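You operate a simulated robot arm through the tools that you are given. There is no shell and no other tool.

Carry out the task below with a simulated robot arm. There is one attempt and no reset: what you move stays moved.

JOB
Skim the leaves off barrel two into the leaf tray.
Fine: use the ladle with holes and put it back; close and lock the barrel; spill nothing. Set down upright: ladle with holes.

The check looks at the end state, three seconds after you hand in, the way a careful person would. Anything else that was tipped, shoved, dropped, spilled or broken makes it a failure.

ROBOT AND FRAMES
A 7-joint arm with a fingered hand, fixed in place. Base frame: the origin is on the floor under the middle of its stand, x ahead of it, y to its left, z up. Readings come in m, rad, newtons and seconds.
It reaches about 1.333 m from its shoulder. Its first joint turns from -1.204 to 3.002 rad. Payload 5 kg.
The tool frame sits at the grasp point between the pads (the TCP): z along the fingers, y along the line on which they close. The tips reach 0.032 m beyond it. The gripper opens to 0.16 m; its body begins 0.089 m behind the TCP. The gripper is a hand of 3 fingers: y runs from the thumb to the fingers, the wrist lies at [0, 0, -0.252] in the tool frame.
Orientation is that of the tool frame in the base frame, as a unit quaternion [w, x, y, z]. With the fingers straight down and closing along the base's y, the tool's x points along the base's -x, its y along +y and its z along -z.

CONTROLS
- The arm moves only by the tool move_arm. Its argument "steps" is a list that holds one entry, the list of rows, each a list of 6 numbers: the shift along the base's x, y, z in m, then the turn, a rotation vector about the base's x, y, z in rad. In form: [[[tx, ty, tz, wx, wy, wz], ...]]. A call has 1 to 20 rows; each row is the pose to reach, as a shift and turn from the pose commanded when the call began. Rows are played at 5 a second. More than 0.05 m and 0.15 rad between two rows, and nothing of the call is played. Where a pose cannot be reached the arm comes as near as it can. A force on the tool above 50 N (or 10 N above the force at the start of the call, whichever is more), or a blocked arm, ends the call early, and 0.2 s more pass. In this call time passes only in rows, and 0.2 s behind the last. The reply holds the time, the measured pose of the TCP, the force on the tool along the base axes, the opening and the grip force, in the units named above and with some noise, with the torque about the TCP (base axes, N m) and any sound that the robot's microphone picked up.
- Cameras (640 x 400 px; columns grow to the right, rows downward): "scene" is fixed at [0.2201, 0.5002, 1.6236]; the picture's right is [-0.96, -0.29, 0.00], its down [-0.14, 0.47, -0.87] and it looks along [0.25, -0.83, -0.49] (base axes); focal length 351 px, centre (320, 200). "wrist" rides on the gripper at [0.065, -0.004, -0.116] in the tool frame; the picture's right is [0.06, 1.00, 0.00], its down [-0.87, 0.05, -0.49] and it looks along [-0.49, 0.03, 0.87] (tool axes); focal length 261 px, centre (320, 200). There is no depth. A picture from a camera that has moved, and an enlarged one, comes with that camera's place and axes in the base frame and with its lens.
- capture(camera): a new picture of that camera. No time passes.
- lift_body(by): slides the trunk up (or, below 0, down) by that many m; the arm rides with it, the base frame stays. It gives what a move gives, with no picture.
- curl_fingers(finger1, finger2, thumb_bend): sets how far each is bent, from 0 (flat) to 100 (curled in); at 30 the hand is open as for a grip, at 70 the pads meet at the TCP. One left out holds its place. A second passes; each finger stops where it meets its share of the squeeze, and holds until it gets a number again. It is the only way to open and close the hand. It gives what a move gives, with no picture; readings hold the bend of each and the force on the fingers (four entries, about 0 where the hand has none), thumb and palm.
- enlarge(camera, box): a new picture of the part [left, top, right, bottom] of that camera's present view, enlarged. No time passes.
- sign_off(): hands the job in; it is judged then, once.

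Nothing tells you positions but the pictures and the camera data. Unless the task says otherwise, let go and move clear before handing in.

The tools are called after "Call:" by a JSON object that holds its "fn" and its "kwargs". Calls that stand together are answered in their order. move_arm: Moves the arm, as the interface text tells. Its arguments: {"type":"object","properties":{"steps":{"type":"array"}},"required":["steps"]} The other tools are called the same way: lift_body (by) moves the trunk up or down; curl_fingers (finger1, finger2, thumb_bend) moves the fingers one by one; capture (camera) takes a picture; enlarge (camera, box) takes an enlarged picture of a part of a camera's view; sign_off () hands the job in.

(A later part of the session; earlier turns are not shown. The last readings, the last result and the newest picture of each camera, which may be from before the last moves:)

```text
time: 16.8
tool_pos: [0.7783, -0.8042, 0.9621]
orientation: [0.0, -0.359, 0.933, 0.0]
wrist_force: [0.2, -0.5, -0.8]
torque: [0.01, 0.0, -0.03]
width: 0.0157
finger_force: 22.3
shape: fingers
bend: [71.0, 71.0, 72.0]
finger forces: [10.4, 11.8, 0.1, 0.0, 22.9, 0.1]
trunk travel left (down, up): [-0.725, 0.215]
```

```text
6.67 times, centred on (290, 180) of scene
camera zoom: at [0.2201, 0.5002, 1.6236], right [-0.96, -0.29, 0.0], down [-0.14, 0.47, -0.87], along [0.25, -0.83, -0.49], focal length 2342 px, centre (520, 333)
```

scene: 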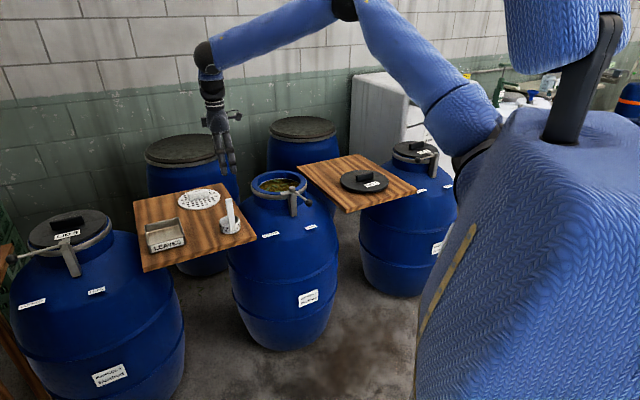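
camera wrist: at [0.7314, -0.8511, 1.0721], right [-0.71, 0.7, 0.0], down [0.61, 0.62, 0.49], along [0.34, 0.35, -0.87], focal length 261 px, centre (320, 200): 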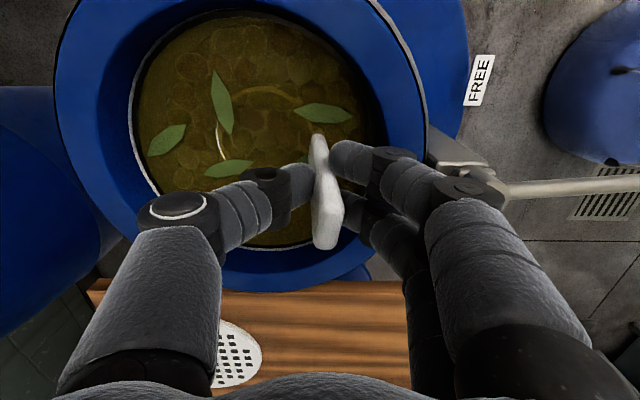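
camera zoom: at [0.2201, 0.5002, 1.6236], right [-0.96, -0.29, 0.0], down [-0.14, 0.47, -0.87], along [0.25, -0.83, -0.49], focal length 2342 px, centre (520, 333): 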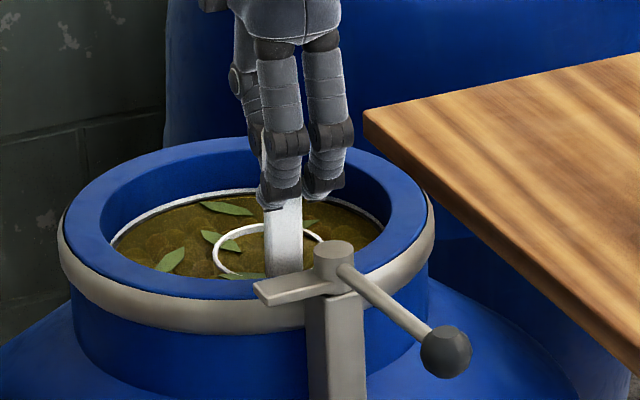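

Now the cup rim is just clear of the surface, and the leaves float undisturbed, with none caught. By my positions three leaves (lower-left in this view) fit inside one cup circle centred near (0.838, -0.875), so I'll lift, level the cup slightly and move over that spot.

Call:
{"fn": "move_arm", "kwargs": {"steps": [[[0, 0, 0.025, 0, 0, 0], [0, 0, 0.05, 0.013, 0.024, 0], [0.018, -0.02, 0.05, 0.026, 0.048, 0], [0.036, -0.039, 0.05, 0.026, 0.048, 0], [0.036, -0.039, 0.05, 0.026, 0.048, 0]]]}}

Call:
{"fn": "capture", "kwargs": {"camera": "wrist"}}

Call:
{"fn": "enlarge", "kwargs": {"camera": "wrist", "box": [120, 0, 400, 200]}}

Call:
{"fn": "enlarge", "kwargs": {"camera": "scene", "box": [235, 140, 325, 210]}}

```text
time: 18.0
tool_pos: [0.8153, -0.8421, 1.0126]
orientation: [-0.018, -0.359, 0.933, 0.022]
wrist_force: [-0.8, -0.4, -1.0]
torque: [-0.04, 0.04, -0.01]
width: 0.0156
finger_force: 22.3
shape: fingers
bend: [71.0, 71.0, 72.0]
finger forces: [10.1, 11.5, 0.1, 0.1, 22.7, 0.0]
trunk travel left (down, up): [-0.725, 0.215]
```

```text
taken
camera wrist: at [0.7746, -0.8911, 1.1297], right [-0.71, 0.7, 0.05], down [0.63, 0.61, 0.48], along [0.3, 0.37, -0.88], focal length 261 px, centre (320, 200)
```

wrist: 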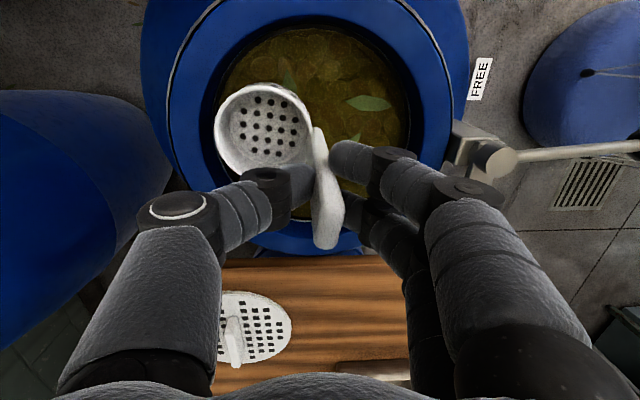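

```text
2.00 times, centred on (260, 100) of wrist
camera zoom: at [0.7746, -0.8911, 1.1297], right [-0.71, 0.7, 0.05], down [0.63, 0.61, 0.48], along [0.3, 0.37, -0.88], focal length 521 px, centre (440, 400)
```

zoom: 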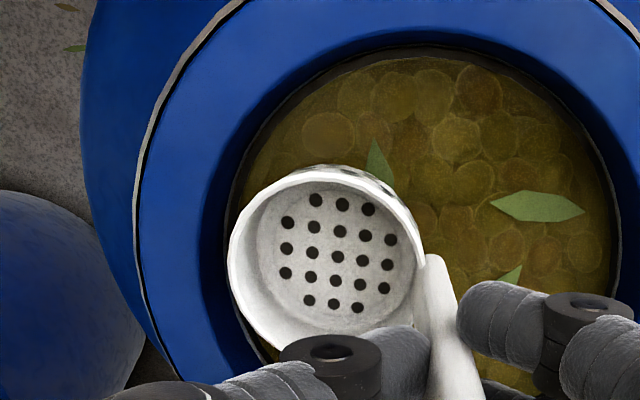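

```text
5.71 times, centred on (280, 175) of scene
camera zoom: at [0.2201, 0.5002, 1.6236], right [-0.96, -0.29, 0.0], down [-0.14, 0.47, -0.87], along [0.25, -0.83, -0.49], focal length 2007 px, centre (549, 343)
```

zoom: 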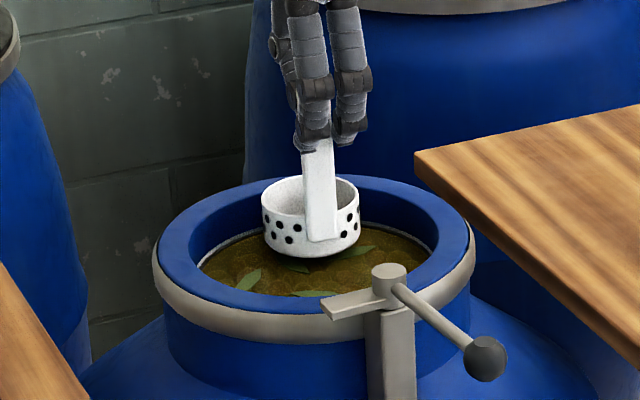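

The cup now looks level and sits over the three lower-left leaves. I'll dip slowly to just above the olive bed.

Call:
{"fn": "move_arm", "kwargs": {"steps": [[[0, 0, -0.012, 0, 0, 0], [0, 0, -0.024, 0, 0, 0], [0, 0, -0.034, 0, 0, 0], [0, 0, -0.042, 0, 0, 0], [0, 0, -0.049, 0, 0, 0], [0, 0, -0.053, 0, 0, 0], [0, 0, -0.056, 0, 0, 0], [0, 0, -0.056, 0, 0, 0]]]}}

Call:
{"fn": "capture", "kwargs": {"camera": "wrist"}}

Call:
{"fn": "enlarge", "kwargs": {"camera": "wrist", "box": [120, 0, 400, 200]}}

Call:
{"fn": "enlarge", "kwargs": {"camera": "scene", "box": [235, 140, 325, 210]}}

```text
time: 19.8
tool_pos: [0.8131, -0.841, 0.9562]
orientation: [-0.017, -0.358, 0.933, 0.021]
wrist_force: [-0.1, -0.4, 1.3]
torque: [0.03, -0.01, -0.01]
width: 0.0157
finger_force: 22.1
shape: fingers
bend: [71.0, 71.0, 72.0]
finger forces: [10.3, 11.6, 0.1, 0.1, 22.6, 0.0]
trunk travel left (down, up): [-0.725, 0.215]
```

```text
taken
camera wrist: at [0.7738, -0.8917, 1.0737], right [-0.71, 0.7, 0.05], down [0.63, 0.61, 0.48], along [0.3, 0.37, -0.88], focal length 261 px, centre (320, 200)
```

wrist: 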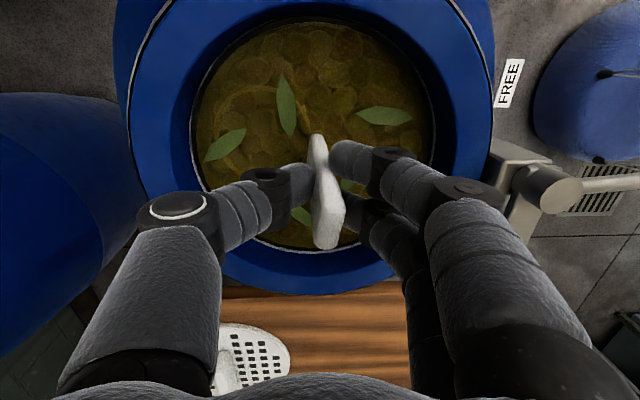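

```text
2.00 times, centred on (260, 100) of wrist
camera zoom: at [0.7738, -0.8917, 1.0737], right [-0.71, 0.7, 0.05], down [0.63, 0.61, 0.48], along [0.3, 0.37, -0.88], focal length 521 px, centre (440, 400)
```

zoom: 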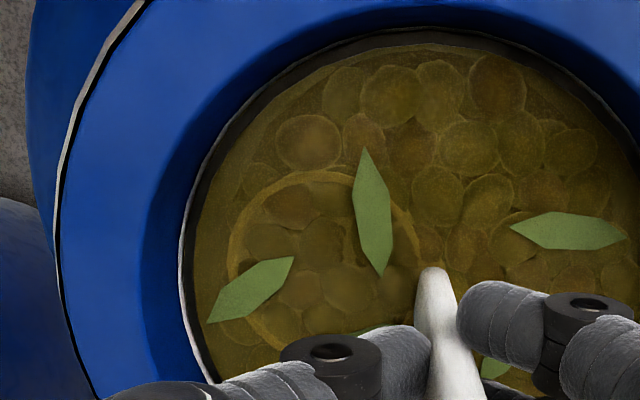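

```text
5.71 times, centred on (280, 175) of scene
camera zoom: at [0.2201, 0.5002, 1.6236], right [-0.96, -0.29, 0.0], down [-0.14, 0.47, -0.87], along [0.25, -0.83, -0.49], focal length 2007 px, centre (549, 343)
```

zoom: 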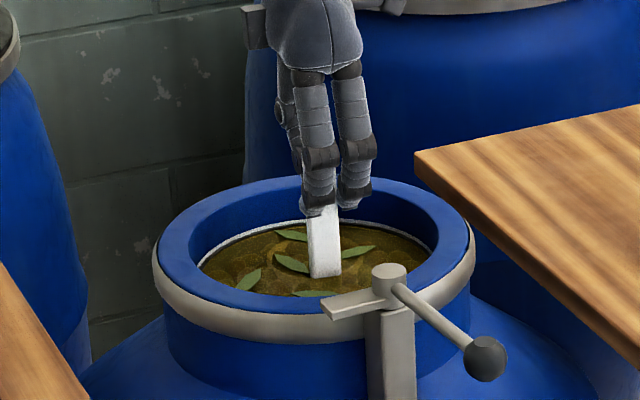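

All of the rim is now under the surface with only light contact. A nudge of about (3, 6) mm centres the cup under the three leaves, and then I'll raise it slowly until the rim breaks the surface.

Call:
{"fn": "move_arm", "kwargs": {"steps": [[[0.0015, 0.003, 0.001, 0, 0, 0], [0.003, 0.006, 0.001, 0, 0, 0], [0.003, 0.006, 0.001, 0, 0, 0], [0.003, 0.006, 0.006, 0, 0, 0], [0.003, 0.006, 0.012, 0, 0, 0], [0.003, 0.006, 0.018, 0, 0, 0], [0.003, 0.006, 0.018, 0, 0, 0]]]}}

Call:
{"fn": "enlarge", "kwargs": {"camera": "wrist", "box": [120, 0, 400, 200]}}

Call:
{"fn": "enlarge", "kwargs": {"camera": "scene", "box": [235, 140, 325, 210]}}

```text
time: 21.4
tool_pos: [0.8167, -0.8366, 0.9742]
orientation: [-0.017, -0.36, 0.933, 0.021]
wrist_force: [0.1, -0.6, -0.9]
torque: [0.04, 0.01, -0.01]
width: 0.0155
finger_force: 22.1
shape: fingers
bend: [71.0, 71.0, 72.0]
finger forces: [10.2, 11.5, 0.0, 0.0, 22.4, 0.0]
trunk travel left (down, up): [-0.725, 0.215]
```

```text
2.00 times, centred on (260, 100) of wrist
camera zoom: at [0.7764, -0.8866, 1.0917], right [-0.71, 0.7, 0.05], down [0.63, 0.61, 0.48], along [0.3, 0.37, -0.88], focal length 521 px, centre (440, 400)
```

zoom: 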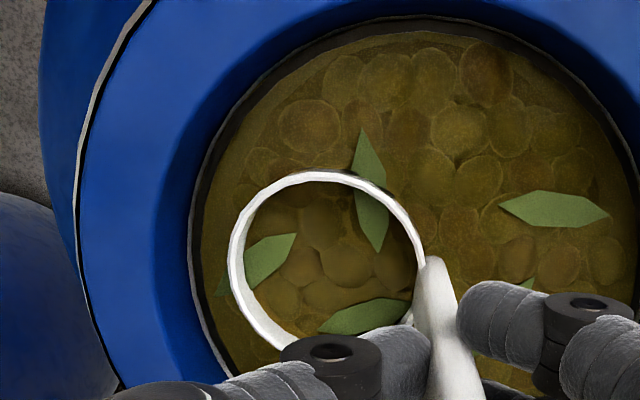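

```text
5.71 times, centred on (280, 175) of scene
camera zoom: at [0.2201, 0.5002, 1.6236], right [-0.96, -0.29, 0.0], down [-0.14, 0.47, -0.87], along [0.25, -0.83, -0.49], focal length 2007 px, centre (549, 343)
```

zoom: 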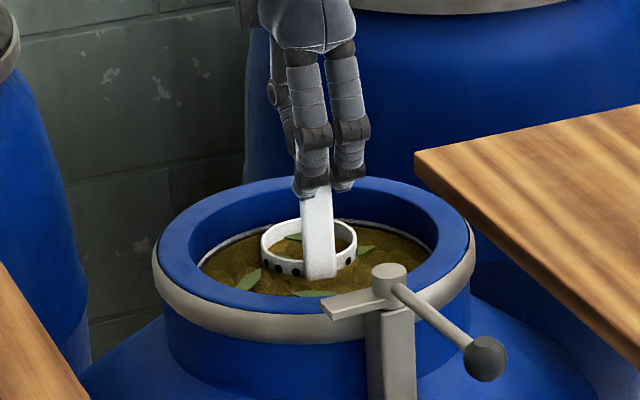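

All three leaf centres appear inside the rim. I'll keep rising slowly until the cup bottom leaves the brine, and see which leaves come along.

Call:
{"fn": "move_arm", "kwargs": {"steps": [[[0, 0, 0.006, 0, 0, 0], [0, 0, 0.012, 0, 0, 0], [0, 0, 0.018, 0, 0, 0], [0, 0, 0.024, 0, 0, 0], [0, 0, 0.03, 0, 0, 0], [0, 0, 0.036, 0, 0, 0], [0, 0, 0.042, 0, 0, 0], [0, 0, 0.042, 0, 0, 0]]]}}

Call:
{"fn": "enlarge", "kwargs": {"camera": "wrist", "box": [120, 0, 400, 200]}}

Call:
{"fn": "enlarge", "kwargs": {"camera": "scene", "box": [235, 140, 325, 210]}}

```text
time: 23.2
tool_pos: [0.8156, -0.8379, 1.0153]
orientation: [-0.018, -0.359, 0.933, 0.022]
wrist_force: [-0.2, -0.2, -1.3]
torque: [0.04, -0.01, -0.03]
width: 0.0156
finger_force: 22.0
shape: fingers
bend: [71.0, 71.0, 72.0]
finger forces: [10.2, 11.4, 0.0, 0.0, 22.5, 0.0]
trunk travel left (down, up): [-0.725, 0.215]
```

```text
2.00 times, centred on (260, 100) of wrist
camera zoom: at [0.776, -0.887, 1.1321], right [-0.71, 0.7, 0.05], down [0.63, 0.61, 0.48], along [0.3, 0.37, -0.88], focal length 521 px, centre (440, 400)
```

zoom: 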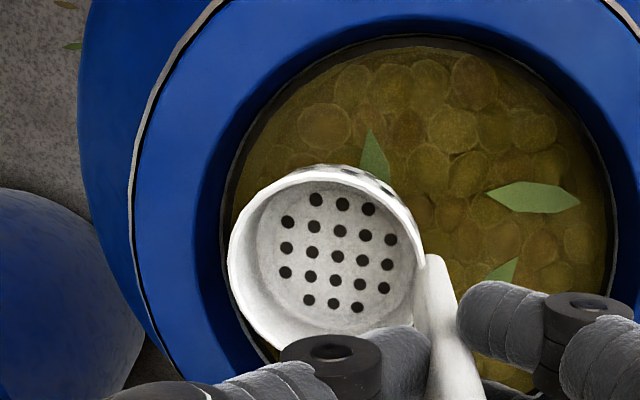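

```text
5.71 times, centred on (280, 175) of scene
camera zoom: at [0.2201, 0.5002, 1.6236], right [-0.96, -0.29, 0.0], down [-0.14, 0.47, -0.87], along [0.25, -0.83, -0.49], focal length 2007 px, centre (549, 343)
```

zoom: 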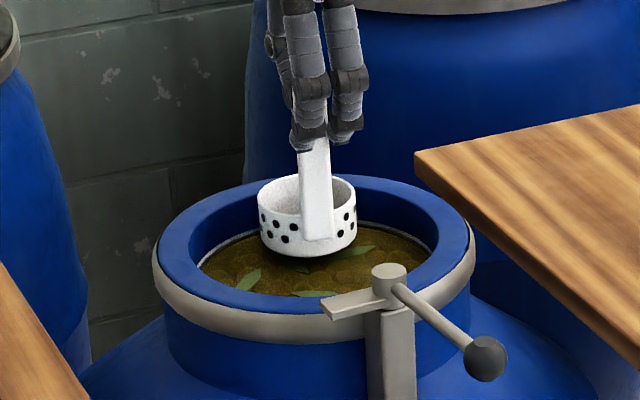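

No leaf was caught, as the three centres were too near the rim, so it seems a leaf needs to be well inside the cup. I'll centre the cup on a single leaf, the one near (0.847, -0.844), and dip and rise again.

Call:
{"fn": "move_arm", "kwargs": {"steps": [[[0.004, 0.016, 0, 0, 0, 0], [0.008, 0.031, 0, 0, 0, 0], [0.008, 0.031, -0.015, 0, 0, 0], [0.008, 0.031, -0.03, 0, 0, 0], [0.008, 0.031, -0.045, 0, 0, 0], [0.008, 0.031, -0.055, 0, 0, 0], [0.008, 0.031, -0.059, 0, 0, 0], [0.008, 0.031, -0.059, 0, 0, 0]]]}}

Call:
{"fn": "enlarge", "kwargs": {"camera": "wrist", "box": [120, 0, 400, 200]}}

Call:
{"fn": "enlarge", "kwargs": {"camera": "scene", "box": [235, 140, 325, 210]}}

```text
time: 25.0
tool_pos: [0.8239, -0.8063, 0.9574]
orientation: [-0.017, -0.358, 0.933, 0.021]
wrist_force: [0.6, -1.1, -0.4]
torque: [0.01, 0.01, 0.01]
width: 0.0157
finger_force: 21.4
shape: fingers
bend: [71.0, 71.0, 72.0]
finger forces: [10.2, 11.4, 0.0, 0.0, 22.1, 0.0]
trunk travel left (down, up): [-0.725, 0.215]
```

```text
2.00 times, centred on (260, 100) of wrist
camera zoom: at [0.7837, -0.8566, 1.0739], right [-0.71, 0.7, 0.05], down [0.63, 0.61, 0.48], along [0.3, 0.37, -0.88], focal length 521 px, centre (440, 400)
```

zoom: 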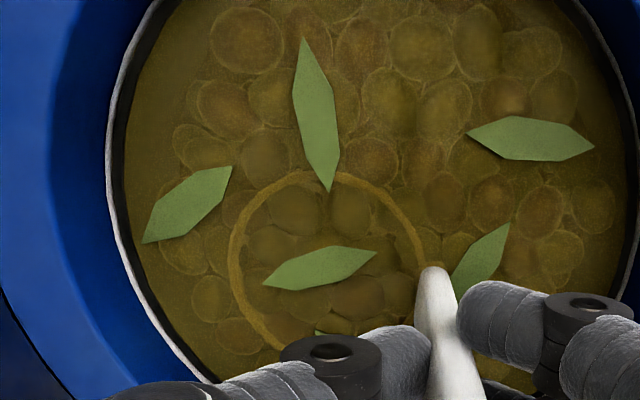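

```text
5.71 times, centred on (280, 175) of scene
camera zoom: at [0.2201, 0.5002, 1.6236], right [-0.96, -0.29, 0.0], down [-0.14, 0.47, -0.87], along [0.25, -0.83, -0.49], focal length 2007 px, centre (549, 343)
```

zoom: 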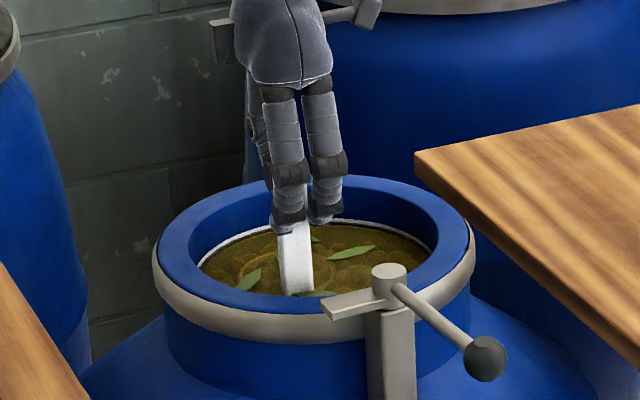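

One leaf is now right over the middle of the submerged cup. I'll lift slowly.

Call:
{"fn": "move_arm", "kwargs": {"steps": [[[0, 0, 0.005, 0, 0, 0], [0, 0, 0.01, 0, 0, 0], [0, 0, 0.016, 0, 0, 0], [0, 0, 0.022, 0, 0, 0], [0, 0, 0.028, 0, 0, 0], [0, 0, 0.035, 0, 0, 0], [0, 0, 0.042, 0, 0, 0], [0, 0, 0.05, 0, 0, 0], [0, 0, 0.058, 0, 0, 0], [0, 0, 0.058, 0, 0, 0]]]}}

Call:
{"fn": "enlarge", "kwargs": {"camera": "wrist", "box": [120, 0, 400, 200]}}

Call:
{"fn": "enlarge", "kwargs": {"camera": "scene", "box": [235, 140, 325, 210]}}

```text
time: 27.2
tool_pos: [0.826, -0.8047, 1.0157]
orientation: [-0.019, -0.359, 0.933, 0.022]
wrist_force: [-0.9, 0.7, -0.5]
torque: [0.02, -0.01, -0.01]
width: 0.0158
finger_force: 21.8
shape: fingers
bend: [71.0, 71.0, 72.0]
finger forces: [10.1, 11.5, 0.1, 0.0, 22.1, 0.0]
trunk travel left (down, up): [-0.725, 0.215]
```

```text
2.00 times, centred on (260, 100) of wrist
camera zoom: at [0.7847, -0.8556, 1.1315], right [-0.71, 0.7, 0.05], down [0.63, 0.61, 0.48], along [0.3, 0.37, -0.88], focal length 521 px, centre (440, 400)
```

zoom: 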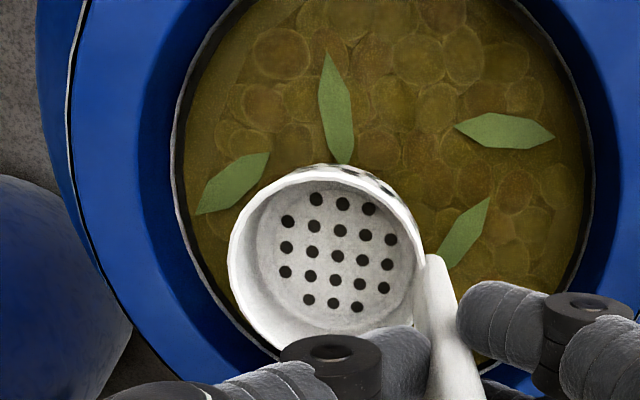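

```text
5.71 times, centred on (280, 175) of scene
camera zoom: at [0.2201, 0.5002, 1.6236], right [-0.96, -0.29, 0.0], down [-0.14, 0.47, -0.87], along [0.25, -0.83, -0.49], focal length 2007 px, centre (549, 343)
```

zoom: 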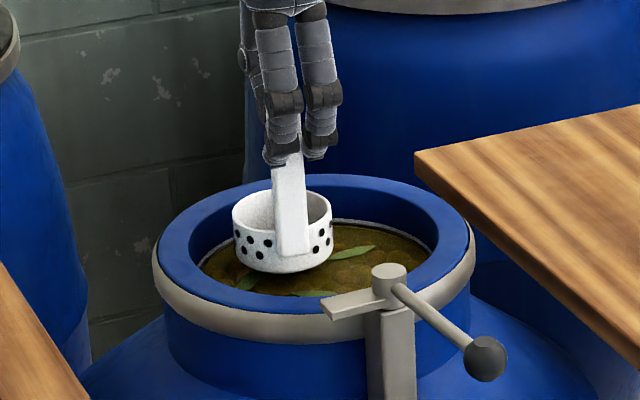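

The leaf stayed behind again, and I reckon the rim was only 2–3 mm under water, so the dip was probably too shallow. I'll dip again on the same leaf, going deeper until the bed pushes back gently.

Call:
{"fn": "move_arm", "kwargs": {"steps": [[[-0.001, 0, -0.02, 0, 0, 0], [-0.001, 0, -0.04, 0, 0, 0], [-0.001, 0, -0.052, 0, 0, 0], [-0.001, 0, -0.058, 0, 0, 0], [-0.001, 0, -0.061, 0, 0, 0], [-0.001, 0, -0.063, 0, 0, 0], [-0.001, 0, -0.063, 0, 0, 0]]]}}

Call:
{"fn": "enlarge", "kwargs": {"camera": "wrist", "box": [120, 0, 400, 200]}}

```text
time: 28.8
tool_pos: [0.8238, -0.8042, 0.9558]
orientation: [-0.017, -0.359, 0.933, 0.019]
wrist_force: [-1.3, 0.9, 16.1]
torque: [0.12, 0.03, 0.06]
width: 0.0147
finger_force: 26.3
shape: fingers
bend: [71.0, 72.0, 73.0]
finger forces: [12.4, 15.0, 0.0, 0.0, 25.2, 0.0]
trunk travel left (down, up): [-0.725, 0.215]
```

```text
2.00 times, centred on (260, 100) of wrist
camera zoom: at [0.7835, -0.8541, 1.0721], right [-0.71, 0.7, 0.05], down [0.63, 0.61, 0.48], along [0.3, 0.37, -0.88], focal length 521 px, centre (440, 400)
```

zoom: 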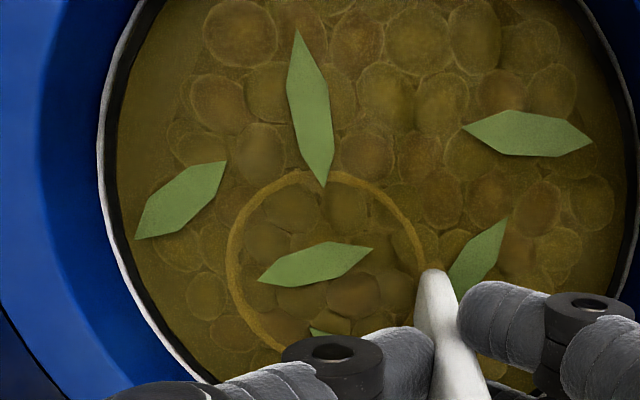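

The bed is stiff there (16 N), so this is the deepest the level cup can go. I'll lift slowly now and watch closely at the moment the rim breaks the surface.

Call:
{"fn": "move_arm", "kwargs": {"steps": [[[0, 0, 0.004, 0, 0, 0], [0, 0, 0.007, 0, 0, 0], [0, 0, 0.01, 0, 0, 0], [0, 0, 0.013, 0, 0, 0], [0, 0, 0.016, 0, 0, 0], [0, 0, 0.019, 0, 0, 0], [0, 0, 0.022, 0, 0, 0], [0, 0, 0.022, 0, 0, 0]]]}}

Call:
{"fn": "enlarge", "kwargs": {"camera": "wrist", "box": [120, 0, 400, 200]}}

Call:
{"fn": "enlarge", "kwargs": {"camera": "scene", "box": [235, 140, 325, 210]}}

```text
time: 30.6
tool_pos: [0.8245, -0.8071, 0.9752]
orientation: [-0.019, -0.359, 0.933, 0.021]
wrist_force: [1.0, 0.1, -1.3]
torque: [0.03, -0.01, 0.02]
width: 0.0153
finger_force: 22.8
shape: fingers
bend: [71.0, 71.0, 73.0]
finger forces: [11.1, 11.9, 0.0, 0.1, 22.5, 0.0]
trunk travel left (down, up): [-0.725, 0.215]
```

```text
2.00 times, centred on (260, 100) of wrist
camera zoom: at [0.7843, -0.8565, 1.0915], right [-0.71, 0.7, 0.05], down [0.63, 0.61, 0.48], along [0.3, 0.37, -0.88], focal length 521 px, centre (440, 400)
```

zoom: 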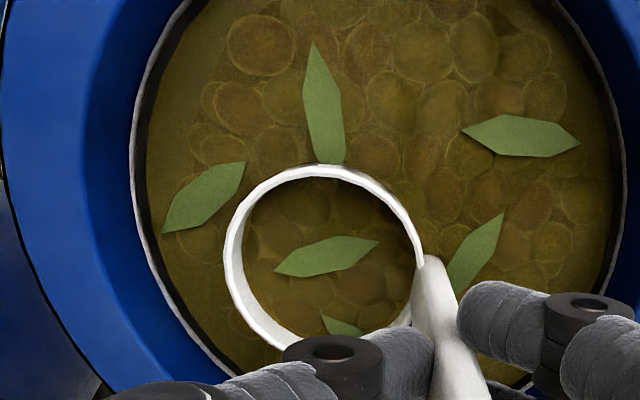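

```text
5.71 times, centred on (280, 175) of scene
camera zoom: at [0.2201, 0.5002, 1.6236], right [-0.96, -0.29, 0.0], down [-0.14, 0.47, -0.87], along [0.25, -0.83, -0.49], focal length 2007 px, centre (549, 343)
```

zoom: 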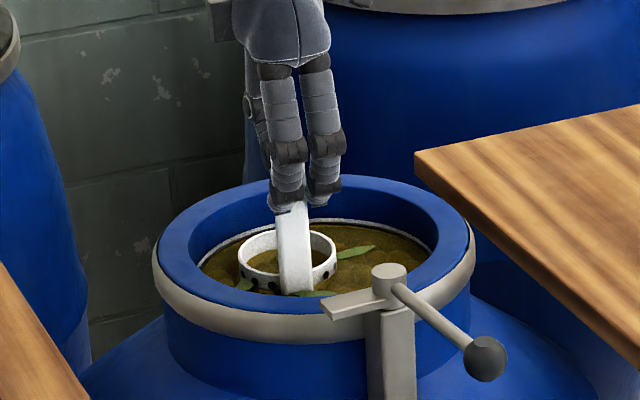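

The leaf is now floating inside the ring. I'll keep rising slowly until the cup bottom reaches it.

Call:
{"fn": "move_arm", "kwargs": {"steps": [[[0, 0, 0.004, 0, 0, 0], [0, 0, 0.008, 0, 0, 0], [0, 0, 0.012, 0, 0, 0], [0, 0, 0.015, 0, 0, 0], [0, 0, 0.018, 0, 0, 0], [0, 0, 0.021, 0, 0, 0], [0, 0, 0.024, 0, 0, 0], [0, 0, 0.027, 0, 0, 0], [0, 0, 0.03, 0, 0, 0], [0, 0, 0.033, 0, 0, 0], [0, 0, 0.036, 0, 0, 0], [0, 0, 0.039, 0, 0, 0], [0, 0, 0.042, 0, 0, 0], [0, 0, 0.042, 0, 0, 0]]]}}

Call:
{"fn": "enlarge", "kwargs": {"camera": "wrist", "box": [120, 0, 400, 200]}}

Call:
{"fn": "enlarge", "kwargs": {"camera": "scene", "box": [235, 140, 325, 210]}}

```text
time: 33.6
tool_pos: [0.8219, -0.8058, 1.0181]
orientation: [-0.018, -0.359, 0.933, 0.021]
wrist_force: [0.1, -1.3, -0.7]
torque: [-0.02, 0.01, -0.02]
width: 0.0152
finger_force: 22.5
shape: fingers
bend: [71.0, 71.0, 73.0]
finger forces: [11.0, 11.9, 0.0, 0.1, 22.3, 0.0]
trunk travel left (down, up): [-0.725, 0.215]
```

```text
2.00 times, centred on (260, 100) of wrist
camera zoom: at [0.7819, -0.8562, 1.1338], right [-0.71, 0.7, 0.05], down [0.63, 0.61, 0.48], along [0.3, 0.37, -0.88], focal length 521 px, centre (440, 400)
```

zoom: 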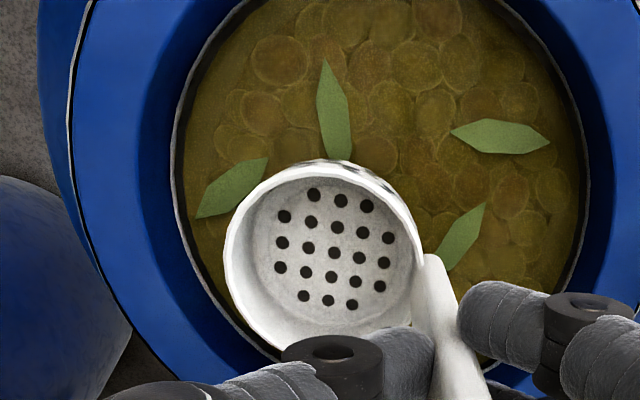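

```text
5.71 times, centred on (280, 175) of scene
camera zoom: at [0.2201, 0.5002, 1.6236], right [-0.96, -0.29, 0.0], down [-0.14, 0.47, -0.87], along [0.25, -0.83, -0.49], focal length 2007 px, centre (549, 343)
```

zoom: 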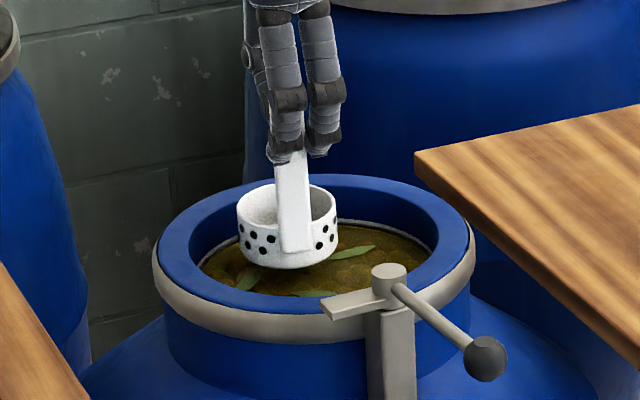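

The leaf still isn't carried. The contact torque shows the push acts right at the handle side, so the cup is still tilted with its far lip high, which limits the depth. I'll measure that tilt from the scene camera.

Call:
{"fn": "enlarge", "kwargs": {"camera": "scene", "box": [262, 150, 302, 180]}}

Call:
{"fn": "enlarge", "kwargs": {"camera": "wrist", "box": [210, 60, 360, 260]}}

```text
13.33 times, centred on (282, 165) of scene
camera zoom: at [0.2201, 0.5002, 1.6236], right [-0.96, -0.29, 0.0], down [-0.14, 0.47, -0.87], along [0.25, -0.83, -0.49], focal length 4683 px, centre (827, 667)
```

zoom: 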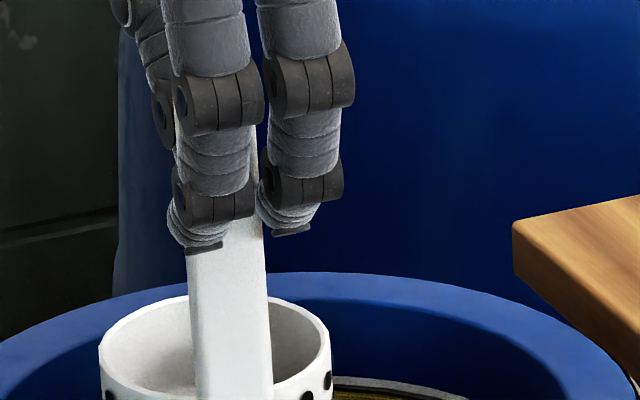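

```text
2.00 times, centred on (285, 160) of wrist
camera zoom: at [0.7819, -0.8562, 1.1338], right [-0.71, 0.7, 0.05], down [0.63, 0.61, 0.48], along [0.3, 0.37, -0.88], focal length 521 px, centre (390, 280)
```

zoom: 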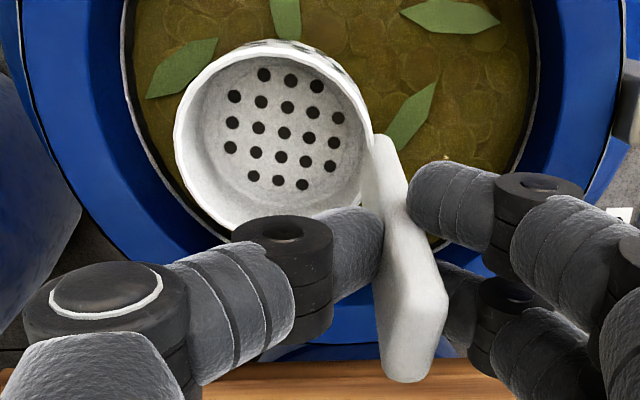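

The tilt is hard to judge from pictures in the air, so I'll use the waterline as a level: lower the cup until the rim is right at the surface and see which part shows first.

Call:
{"fn": "move_arm", "kwargs": {"steps": [[[0, 0, -0.015, 0, 0, 0], [0, 0, -0.03, 0, 0, 0], [0, 0, -0.045, 0, 0, 0], [0, 0, -0.055, 0, 0, 0], [0, 0, -0.0575, 0, 0, 0], [0, 0, -0.0575, 0, 0, 0]]]}}

Call:
{"fn": "enlarge", "kwargs": {"camera": "wrist", "box": [200, 60, 360, 200]}}

Call:
{"fn": "enlarge", "kwargs": {"camera": "scene", "box": [250, 160, 310, 200]}}

```text
time: 35.0
tool_pos: [0.8232, -0.807, 0.9575]
orientation: [-0.018, -0.359, 0.933, 0.021]
wrist_force: [-0.4, 0.3, -0.7]
torque: [0.0, 0.05, -0.01]
width: 0.0148
finger_force: 22.4
shape: fingers
bend: [71.0, 71.0, 73.0]
finger forces: [10.8, 11.8, 0.1, 0.0, 22.2, 0.0]
trunk travel left (down, up): [-0.725, 0.215]
```

```text
2.86 times, centred on (280, 130) of wrist
camera zoom: at [0.7836, -0.8564, 1.0754], right [-0.71, 0.7, 0.05], down [0.63, 0.61, 0.48], along [0.3, 0.37, -0.88], focal length 745 px, centre (434, 400)
```

zoom: 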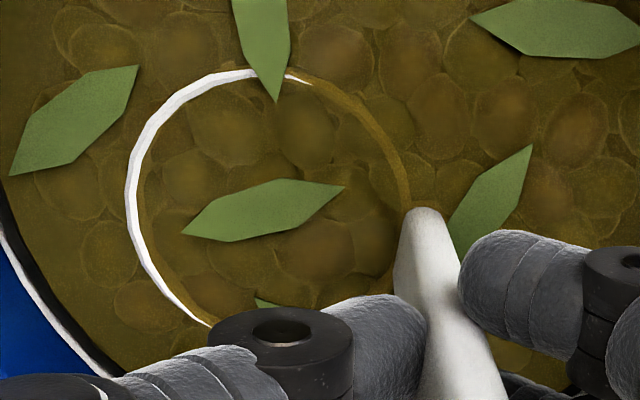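

```text
10.00 times, centred on (280, 180) of scene
camera zoom: at [0.2201, 0.5002, 1.6236], right [-0.96, -0.29, 0.0], down [-0.14, 0.47, -0.87], along [0.25, -0.83, -0.49], focal length 3512 px, centre (720, 400)
```

zoom: 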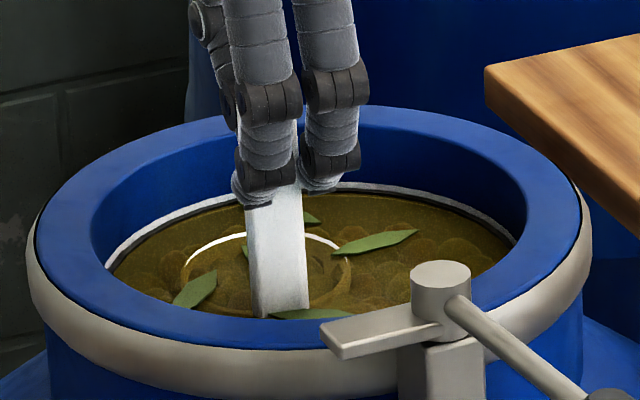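

Very useful: the far lip (left in view) is high and the handle side is low. I'll rotate the hand about 6° to level it, shifting to keep the cup in place, and check the waterline again.

Call:
{"fn": "move_arm", "kwargs": {"steps": [[[0.0025, -0.0055, 0.004, 0.045, 0.02, 0], [0.005, -0.011, 0.004, 0.0908, 0.0412, 0], [0.005, -0.011, 0.004, 0.0908, 0.0412, 0]]]}}

Call:
{"fn": "enlarge", "kwargs": {"camera": "wrist", "box": [200, 60, 360, 200]}}

Call:
{"fn": "enlarge", "kwargs": {"camera": "scene", "box": [250, 160, 310, 200]}}

```text
time: 35.8
tool_pos: [0.8278, -0.8147, 0.9641]
orientation: [-0.021, -0.358, 0.931, 0.071]
wrist_force: [-0.3, 0.2, -0.8]
torque: [-0.01, 0.0, 0.01]
width: 0.0148
finger_force: 21.8
shape: fingers
bend: [71.0, 71.0, 73.0]
finger forces: [10.3, 11.8, 0.0, 0.0, 21.8, 0.0]
trunk travel left (down, up): [-0.725, 0.215]
```

```text
2.86 times, centred on (280, 130) of wrist
camera zoom: at [0.7918, -0.8757, 1.0772], right [-0.71, 0.69, 0.15], down [0.65, 0.57, 0.5], along [0.27, 0.45, -0.85], focal length 745 px, centre (434, 400)
```

zoom: 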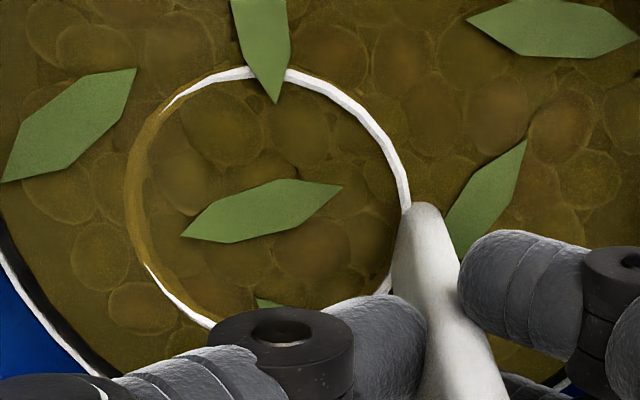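

```text
10.00 times, centred on (280, 180) of scene
camera zoom: at [0.2201, 0.5002, 1.6236], right [-0.96, -0.29, 0.0], down [-0.14, 0.47, -0.87], along [0.25, -0.83, -0.49], focal length 3512 px, centre (720, 400)
```

zoom: 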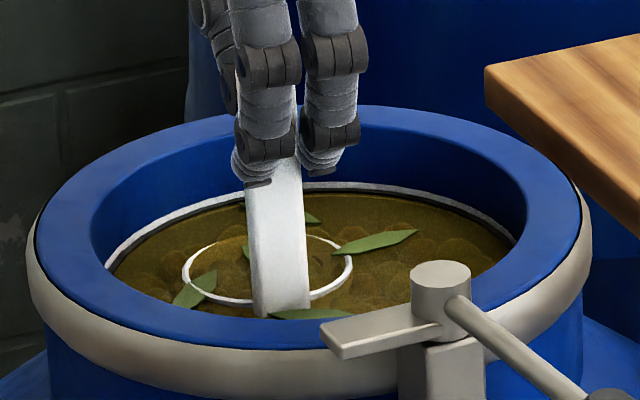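

Now it is slightly over-corrected, with the handle side just proud, so the cup is within about 2° of level. I'll back off a little and sink it 6 mm, watching the force.

Call:
{"fn": "move_arm", "kwargs": {"steps": [[[-0.001, 0.002, -0.002, -0.018, -0.008, 0], [-0.0015, 0.003, -0.005, -0.027, -0.012, 0], [-0.0015, 0.003, -0.007, -0.027, -0.012, 0], [-0.0015, 0.003, -0.0085, -0.027, -0.012, 0], [-0.0015, 0.003, -0.0085, -0.027, -0.012, 0]]]}}

Call:
{"fn": "enlarge", "kwargs": {"camera": "wrist", "box": [200, 60, 360, 200]}}

Call:
{"fn": "enlarge", "kwargs": {"camera": "scene", "box": [250, 160, 310, 200]}}

```text
time: 37.0
tool_pos: [0.8282, -0.8137, 0.9565]
orientation: [-0.019, -0.358, 0.932, 0.055]
wrist_force: [-0.5, 0.0, 7.7]
torque: [0.07, 0.02, 0.02]
width: 0.0143
finger_force: 22.3
shape: fingers
bend: [71.0, 71.0, 73.0]
finger forces: [10.3, 13.9, 0.0, 0.0, 21.6, 0.0]
trunk travel left (down, up): [-0.725, 0.215]
```

```text
2.86 times, centred on (280, 130) of wrist
camera zoom: at [0.7905, -0.8699, 1.0699], right [-0.71, 0.69, 0.12], down [0.65, 0.58, 0.5], along [0.28, 0.43, -0.86], focal length 745 px, centre (434, 400)
```

zoom: 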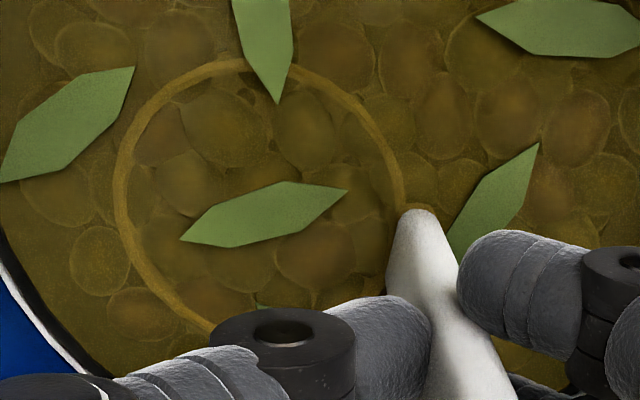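

```text
10.00 times, centred on (280, 180) of scene
camera zoom: at [0.2201, 0.5002, 1.6236], right [-0.96, -0.29, 0.0], down [-0.14, 0.47, -0.87], along [0.25, -0.83, -0.49], focal length 3512 px, centre (720, 400)
```

zoom: 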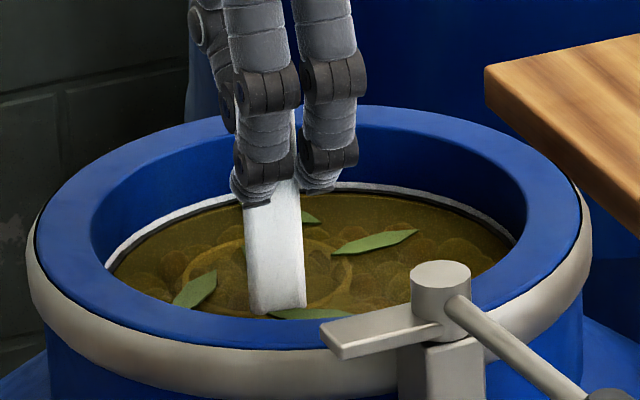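

The bed is met at the same height again, but now the whole rim is under water and nearly level, with the leaf centred. I'll lift from here.

Call:
{"fn": "move_arm", "kwargs": {"steps": [[[0, 0, 0.005, 0, 0, 0], [0, 0, 0.009, 0, 0, 0], [0, 0, 0.013, 0, 0, 0], [0, 0, 0.018, 0, 0, 0], [0, 0, 0.024, 0, 0, 0], [0, 0, 0.03, 0, 0, 0], [0, 0, 0.036, 0, 0, 0], [0, 0, 0.042, 0, 0, 0], [0, 0, 0.05, 0, 0, 0], [0, 0, 0.058, 0, 0, 0], [0, 0, 0.064, 0, 0, 0], [0, 0, 0.064, 0, 0, 0]]]}}

Call:
{"fn": "enlarge", "kwargs": {"camera": "wrist", "box": [120, 0, 400, 200]}}

Call:
{"fn": "enlarge", "kwargs": {"camera": "scene", "box": [250, 150, 310, 200]}}

```text
time: 39.6
tool_pos: [0.8284, -0.8143, 1.0182]
orientation: [-0.019, -0.358, 0.932, 0.057]
wrist_force: [-1.2, -0.1, -1.4]
torque: [0.0, 0.03, 0.03]
width: 0.0121
finger_force: 20.8
shape: fingers
bend: [72.0, 71.0, 73.0]
finger forces: [9.7, 13.1, 0.0, 0.0, 19.1, 0.0]
trunk travel left (down, up): [-0.725, 0.215]
```

```text
2.00 times, centred on (260, 100) of wrist
camera zoom: at [0.791, -0.8715, 1.1332], right [-0.71, 0.69, 0.12], down [0.65, 0.58, 0.5], along [0.28, 0.43, -0.86], focal length 521 px, centre (440, 400)
```

zoom: 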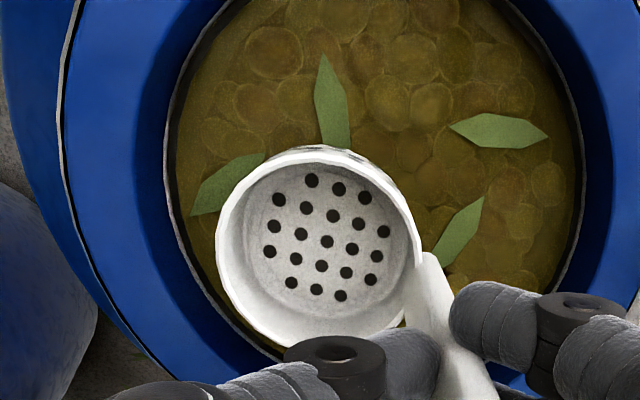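

```text
8.00 times, centred on (280, 175) of scene
camera zoom: at [0.2201, 0.5002, 1.6236], right [-0.96, -0.29, 0.0], down [-0.14, 0.47, -0.87], along [0.25, -0.83, -0.49], focal length 2810 px, centre (640, 400)
```

zoom: 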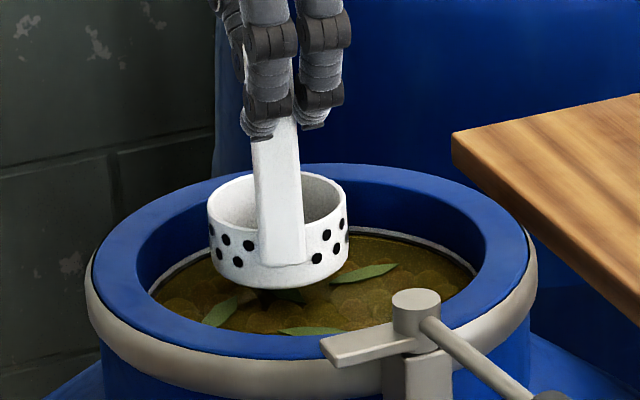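

Still nothing, and I now suspect why: dipping straight down onto a leaf leaves it beneath the cup. The proper way is to submerge where there is no leaf, slide under it with the rim just below the surface, then lift, so I'll move to the clear spot and submerge there.

Call:
{"fn": "move_arm", "kwargs": {"steps": [[[-0.024, 0.002, 0, 0, 0, 0], [-0.047, 0.004, 0, 0, 0, 0], [-0.047, 0.004, -0.015, 0, 0, 0], [-0.047, 0.004, -0.03, 0, 0, 0], [-0.047, 0.004, -0.045, 0, 0, 0], [-0.047, 0.004, -0.054, 0, 0, 0], [-0.047, 0.004, -0.058, 0, 0, 0], [-0.047, 0.004, -0.058, 0, 0, 0]]]}}

Call:
{"fn": "enlarge", "kwargs": {"camera": "wrist", "box": [120, 0, 400, 200]}}

Call:
{"fn": "enlarge", "kwargs": {"camera": "scene", "box": [250, 160, 310, 200]}}

```text
time: 41.4
tool_pos: [0.78, -0.8103, 0.9595]
orientation: [-0.02, -0.358, 0.932, 0.056]
wrist_force: [-0.3, -0.6, 0.3]
torque: [0.0, 0.04, 0.04]
width: 0.0122
finger_force: 20.6
shape: fingers
bend: [72.0, 71.0, 73.0]
finger forces: [9.5, 13.1, 0.0, 0.0, 19.2, 0.0]
trunk travel left (down, up): [-0.725, 0.215]
```

```text
2.00 times, centred on (260, 100) of wrist
camera zoom: at [0.7426, -0.8675, 1.0747], right [-0.71, 0.69, 0.12], down [0.65, 0.58, 0.5], along [0.28, 0.43, -0.86], focal length 521 px, centre (440, 400)
```

zoom: 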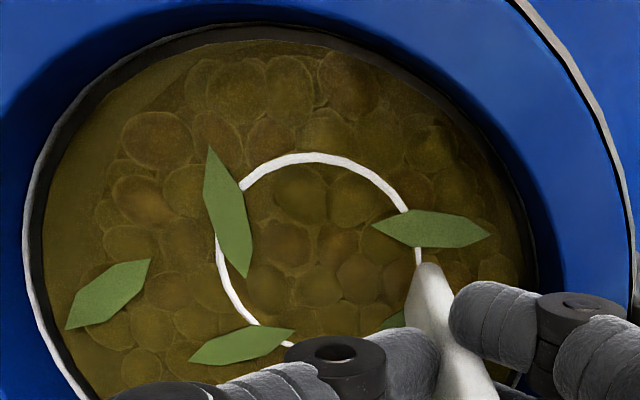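

```text
10.00 times, centred on (280, 180) of scene
camera zoom: at [0.2201, 0.5002, 1.6236], right [-0.96, -0.29, 0.0], down [-0.14, 0.47, -0.87], along [0.25, -0.83, -0.49], focal length 3512 px, centre (720, 400)
```

zoom: 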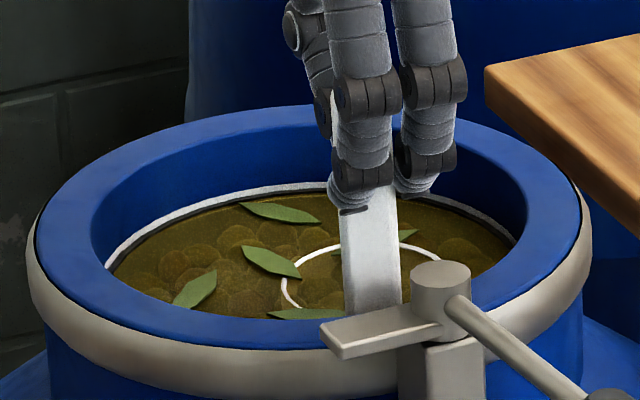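

The rim now shows evenly all round, so it is level and just proud of the surface. I'll lower another 4.5 mm and check that it is fully under before sliding.

Call:
{"fn": "move_arm", "kwargs": {"steps": [[[0, 0, -0.0025, 0, 0, 0], [0, 0, -0.0045, 0, 0, 0], [0, 0, -0.0045, 0, 0, 0]]]}}

Call:
{"fn": "enlarge", "kwargs": {"camera": "wrist", "box": [120, 0, 400, 200]}}

```text
time: 42.2
tool_pos: [0.7797, -0.81, 0.9559]
orientation: [-0.02, -0.358, 0.932, 0.056]
wrist_force: [0.7, -0.4, -0.1]
torque: [0.01, 0.02, 0.0]
width: 0.0122
finger_force: 21.0
shape: fingers
bend: [72.0, 71.0, 73.0]
finger forces: [9.5, 13.2, 0.1, 0.1, 19.2, 0.0]
trunk travel left (down, up): [-0.725, 0.215]
```

```text
2.00 times, centred on (260, 100) of wrist
camera zoom: at [0.7429, -0.8678, 1.0703], right [-0.71, 0.69, 0.12], down [0.65, 0.58, 0.5], along [0.28, 0.43, -0.86], focal length 521 px, centre (440, 400)
```

zoom: 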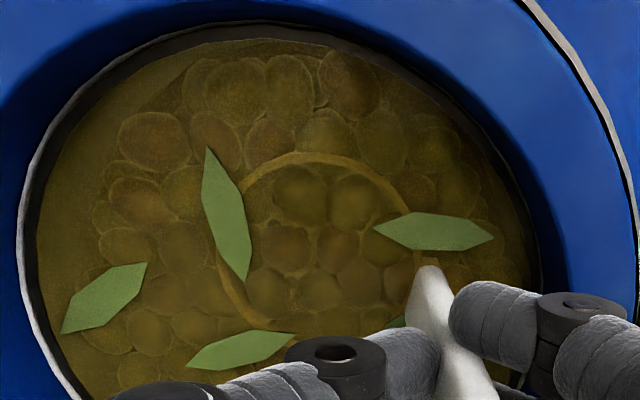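

The rim is fully under with no bed contact. I'll slide sideways under the leaf at (0.848, -0.844), then rise slowly.

Call:
{"fn": "move_arm", "kwargs": {"steps": [[[0.01, 0.001, 0, 0, 0, 0], [0.02, 0.0025, 0, 0, 0, 0], [0.03, 0.004, 0, 0, 0, 0], [0.04, 0.005, 0, 0, 0, 0], [0.048, 0.006, 0, 0, 0, 0], [0.053, 0.006, 0, 0, 0, 0], [0.053, 0.006, 0, 0, 0, 0]]]}}

Call:
{"fn": "enlarge", "kwargs": {"camera": "wrist", "box": [120, 0, 400, 200]}}

```text
time: 43.8
tool_pos: [0.8342, -0.8044, 0.9551]
orientation: [-0.019, -0.359, 0.932, 0.056]
wrist_force: [0.0, -0.1, -0.9]
torque: [-0.03, 0.0, -0.01]
width: 0.0124
finger_force: 20.6
shape: fingers
bend: [72.0, 71.0, 73.0]
finger forces: [9.2, 13.0, 0.0, 0.1, 19.1, 0.1]
trunk travel left (down, up): [-0.725, 0.215]
```

```text
2.00 times, centred on (260, 100) of wrist
camera zoom: at [0.797, -0.8614, 1.0711], right [-0.71, 0.69, 0.12], down [0.65, 0.58, 0.5], along [0.28, 0.43, -0.86], focal length 521 px, centre (440, 400)
```

zoom: 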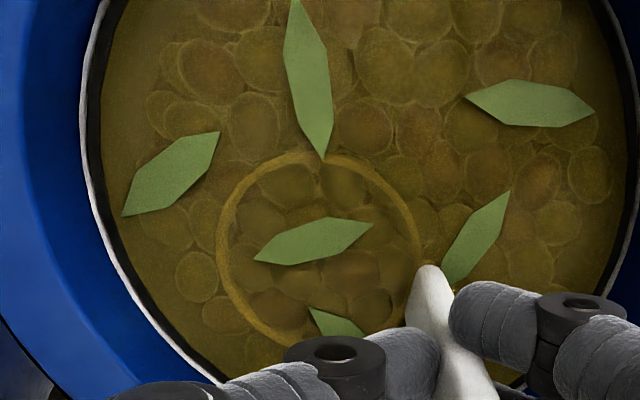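

Two leaves now lie within the ring. Lifting slowly.

Call:
{"fn": "move_arm", "kwargs": {"steps": [[[0, 0, 0.003, 0, 0, 0], [0, 0, 0.006, 0, 0, 0], [0, 0, 0.009, 0, 0, 0], [0, 0, 0.013, 0, 0, 0], [0, 0, 0.018, 0, 0, 0], [0, 0, 0.024, 0, 0, 0], [0, 0, 0.03, 0, 0, 0], [0, 0, 0.036, 0, 0, 0], [0, 0, 0.042, 0, 0, 0], [0, 0, 0.05, 0, 0, 0], [0, 0, 0.058, 0, 0, 0], [0, 0, 0.058, 0, 0, 0]]]}}

Call:
{"fn": "enlarge", "kwargs": {"camera": "wrist", "box": [120, 0, 400, 200]}}

Call:
{"fn": "enlarge", "kwargs": {"camera": "scene", "box": [250, 150, 310, 200]}}

```text
time: 46.4
tool_pos: [0.8336, -0.8058, 1.0124]
orientation: [-0.02, -0.358, 0.932, 0.056]
wrist_force: [1.2, -0.2, -0.6]
torque: [0.02, 0.0, 0.01]
width: 0.0121
finger_force: 20.8
shape: fingers
bend: [72.0, 71.0, 73.0]
finger forces: [9.1, 13.0, 0.0, 0.1, 19.0, 0.0]
trunk travel left (down, up): [-0.725, 0.215]
```

```text
2.00 times, centred on (260, 100) of wrist
camera zoom: at [0.7975, -0.8626, 1.1276], right [-0.71, 0.69, 0.12], down [0.65, 0.58, 0.5], along [0.28, 0.43, -0.86], focal length 521 px, centre (440, 400)
```

zoom: 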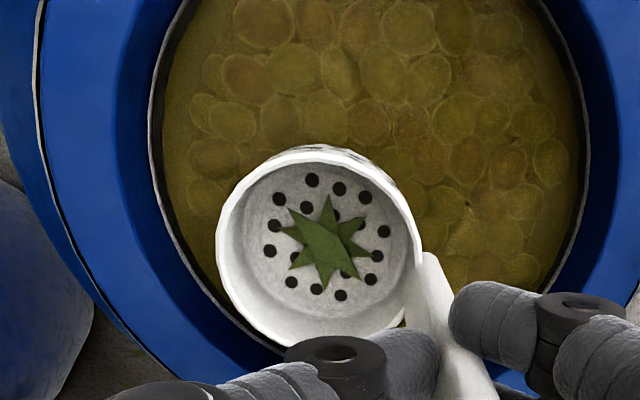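

```text
8.00 times, centred on (280, 175) of scene
camera zoom: at [0.2201, 0.5002, 1.6236], right [-0.96, -0.29, 0.0], down [-0.14, 0.47, -0.87], along [0.25, -0.83, -0.49], focal length 2810 px, centre (640, 400)
```

zoom: 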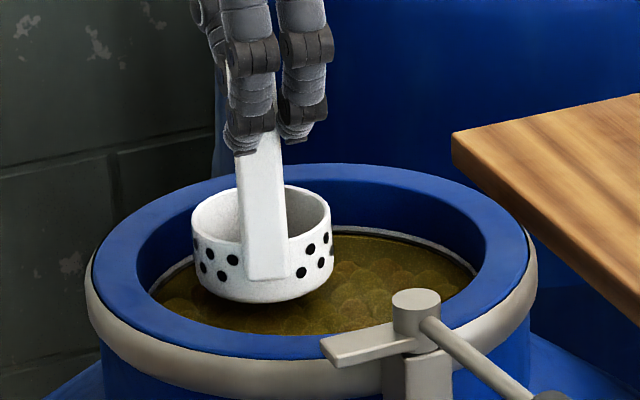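

Excellent: sliding under worked, and all the leaves now lie in the cup while the visible surface is clear. I'll let the ladle drain over the mouth for several seconds before moving it out.

Call:
{"fn": "move_arm", "kwargs": {"steps": [[[-0.004, -0.006, 0.004, 0, 0, 0], [-0.008, -0.012, 0.008, 0, 0, 0], [-0.008, -0.012, 0.008, 0, 0, 0], [-0.008, -0.012, 0.008, 0, 0, 0], [-0.008, -0.012, 0.008, 0, 0, 0], [-0.008, -0.012, 0.008, 0, 0, 0], [-0.008, -0.012, 0.008, 0, 0, 0], [-0.008, -0.012, 0.008, 0, 0, 0], [-0.008, -0.012, 0.008, 0, 0, 0], [-0.008, -0.012, 0.008, 0, 0, 0], [-0.008, -0.012, 0.008, 0, 0, 0], [-0.008, -0.012, 0.008, 0, 0, 0], [-0.008, -0.012, 0.008, 0, 0, 0], [-0.008, -0.012, 0.008, 0, 0, 0], [-0.008, -0.012, 0.008, 0, 0, 0], [-0.008, -0.012, 0.008, 0, 0, 0], [-0.008, -0.012, 0.008, 0, 0, 0], [-0.008, -0.012, 0.008, 0, 0, 0], [-0.008, -0.012, 0.008, 0, 0, 0], [-0.008, -0.012, 0.008, 0, 0, 0]]]}}

Call:
{"fn": "capture", "kwargs": {"camera": "wrist"}}

Call:
{"fn": "enlarge", "kwargs": {"camera": "scene", "box": [240, 150, 310, 210]}}

Call:
{"fn": "enlarge", "kwargs": {"camera": "wrist", "box": [210, 60, 360, 260]}}

```text
time: 50.6
tool_pos: [0.8256, -0.8167, 1.021]
orientation: [-0.019, -0.358, 0.932, 0.057]
wrist_force: [0.6, -0.5, -1.3]
torque: [0.03, -0.03, 0.01]
width: 0.0121
finger_force: 20.5
shape: fingers
bend: [72.0, 71.0, 73.0]
finger forces: [9.1, 13.1, 0.0, 0.0, 19.1, 0.0]
trunk travel left (down, up): [-0.725, 0.215]
```

```text
taken
camera wrist: at [0.7892, -0.8735, 1.1365], right [-0.71, 0.69, 0.12], down [0.65, 0.58, 0.5], along [0.28, 0.43, -0.86], focal length 261 px, centre (320, 200)
```

wrist: 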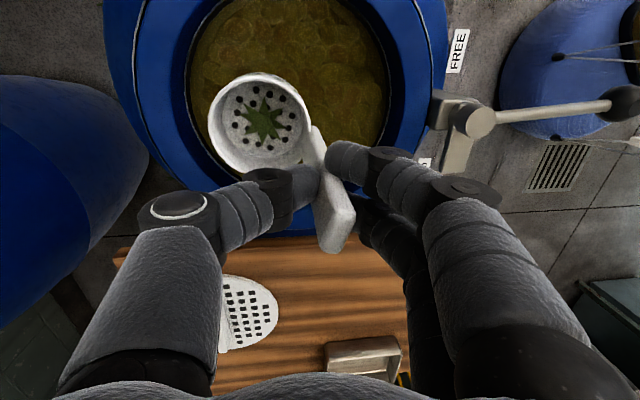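

```text
6.67 times, centred on (275, 180) of scene
camera zoom: at [0.2201, 0.5002, 1.6236], right [-0.96, -0.29, 0.0], down [-0.14, 0.47, -0.87], along [0.25, -0.83, -0.49], focal length 2342 px, centre (620, 333)
```

zoom: 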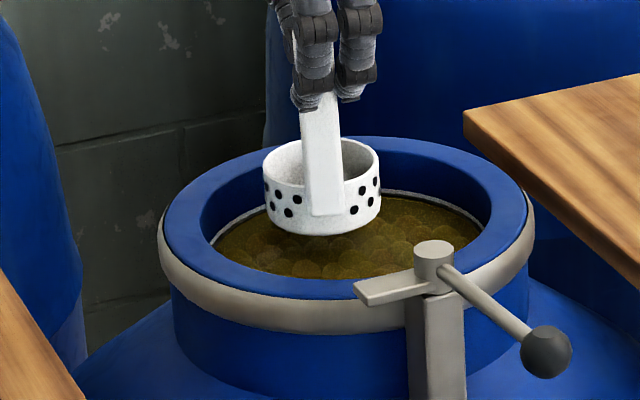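

```text
2.00 times, centred on (285, 160) of wrist
camera zoom: at [0.7892, -0.8735, 1.1365], right [-0.71, 0.69, 0.12], down [0.65, 0.58, 0.5], along [0.28, 0.43, -0.86], focal length 521 px, centre (390, 280)
```

zoom: 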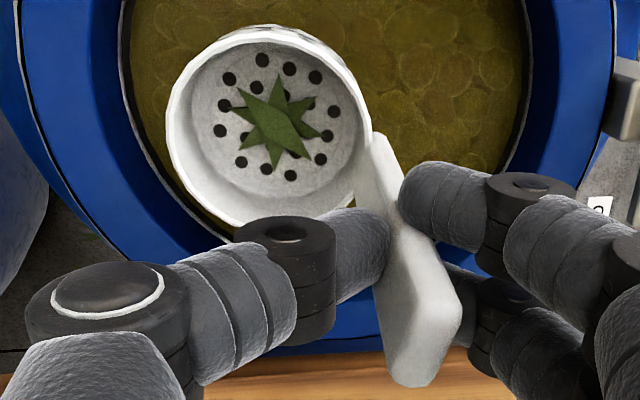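

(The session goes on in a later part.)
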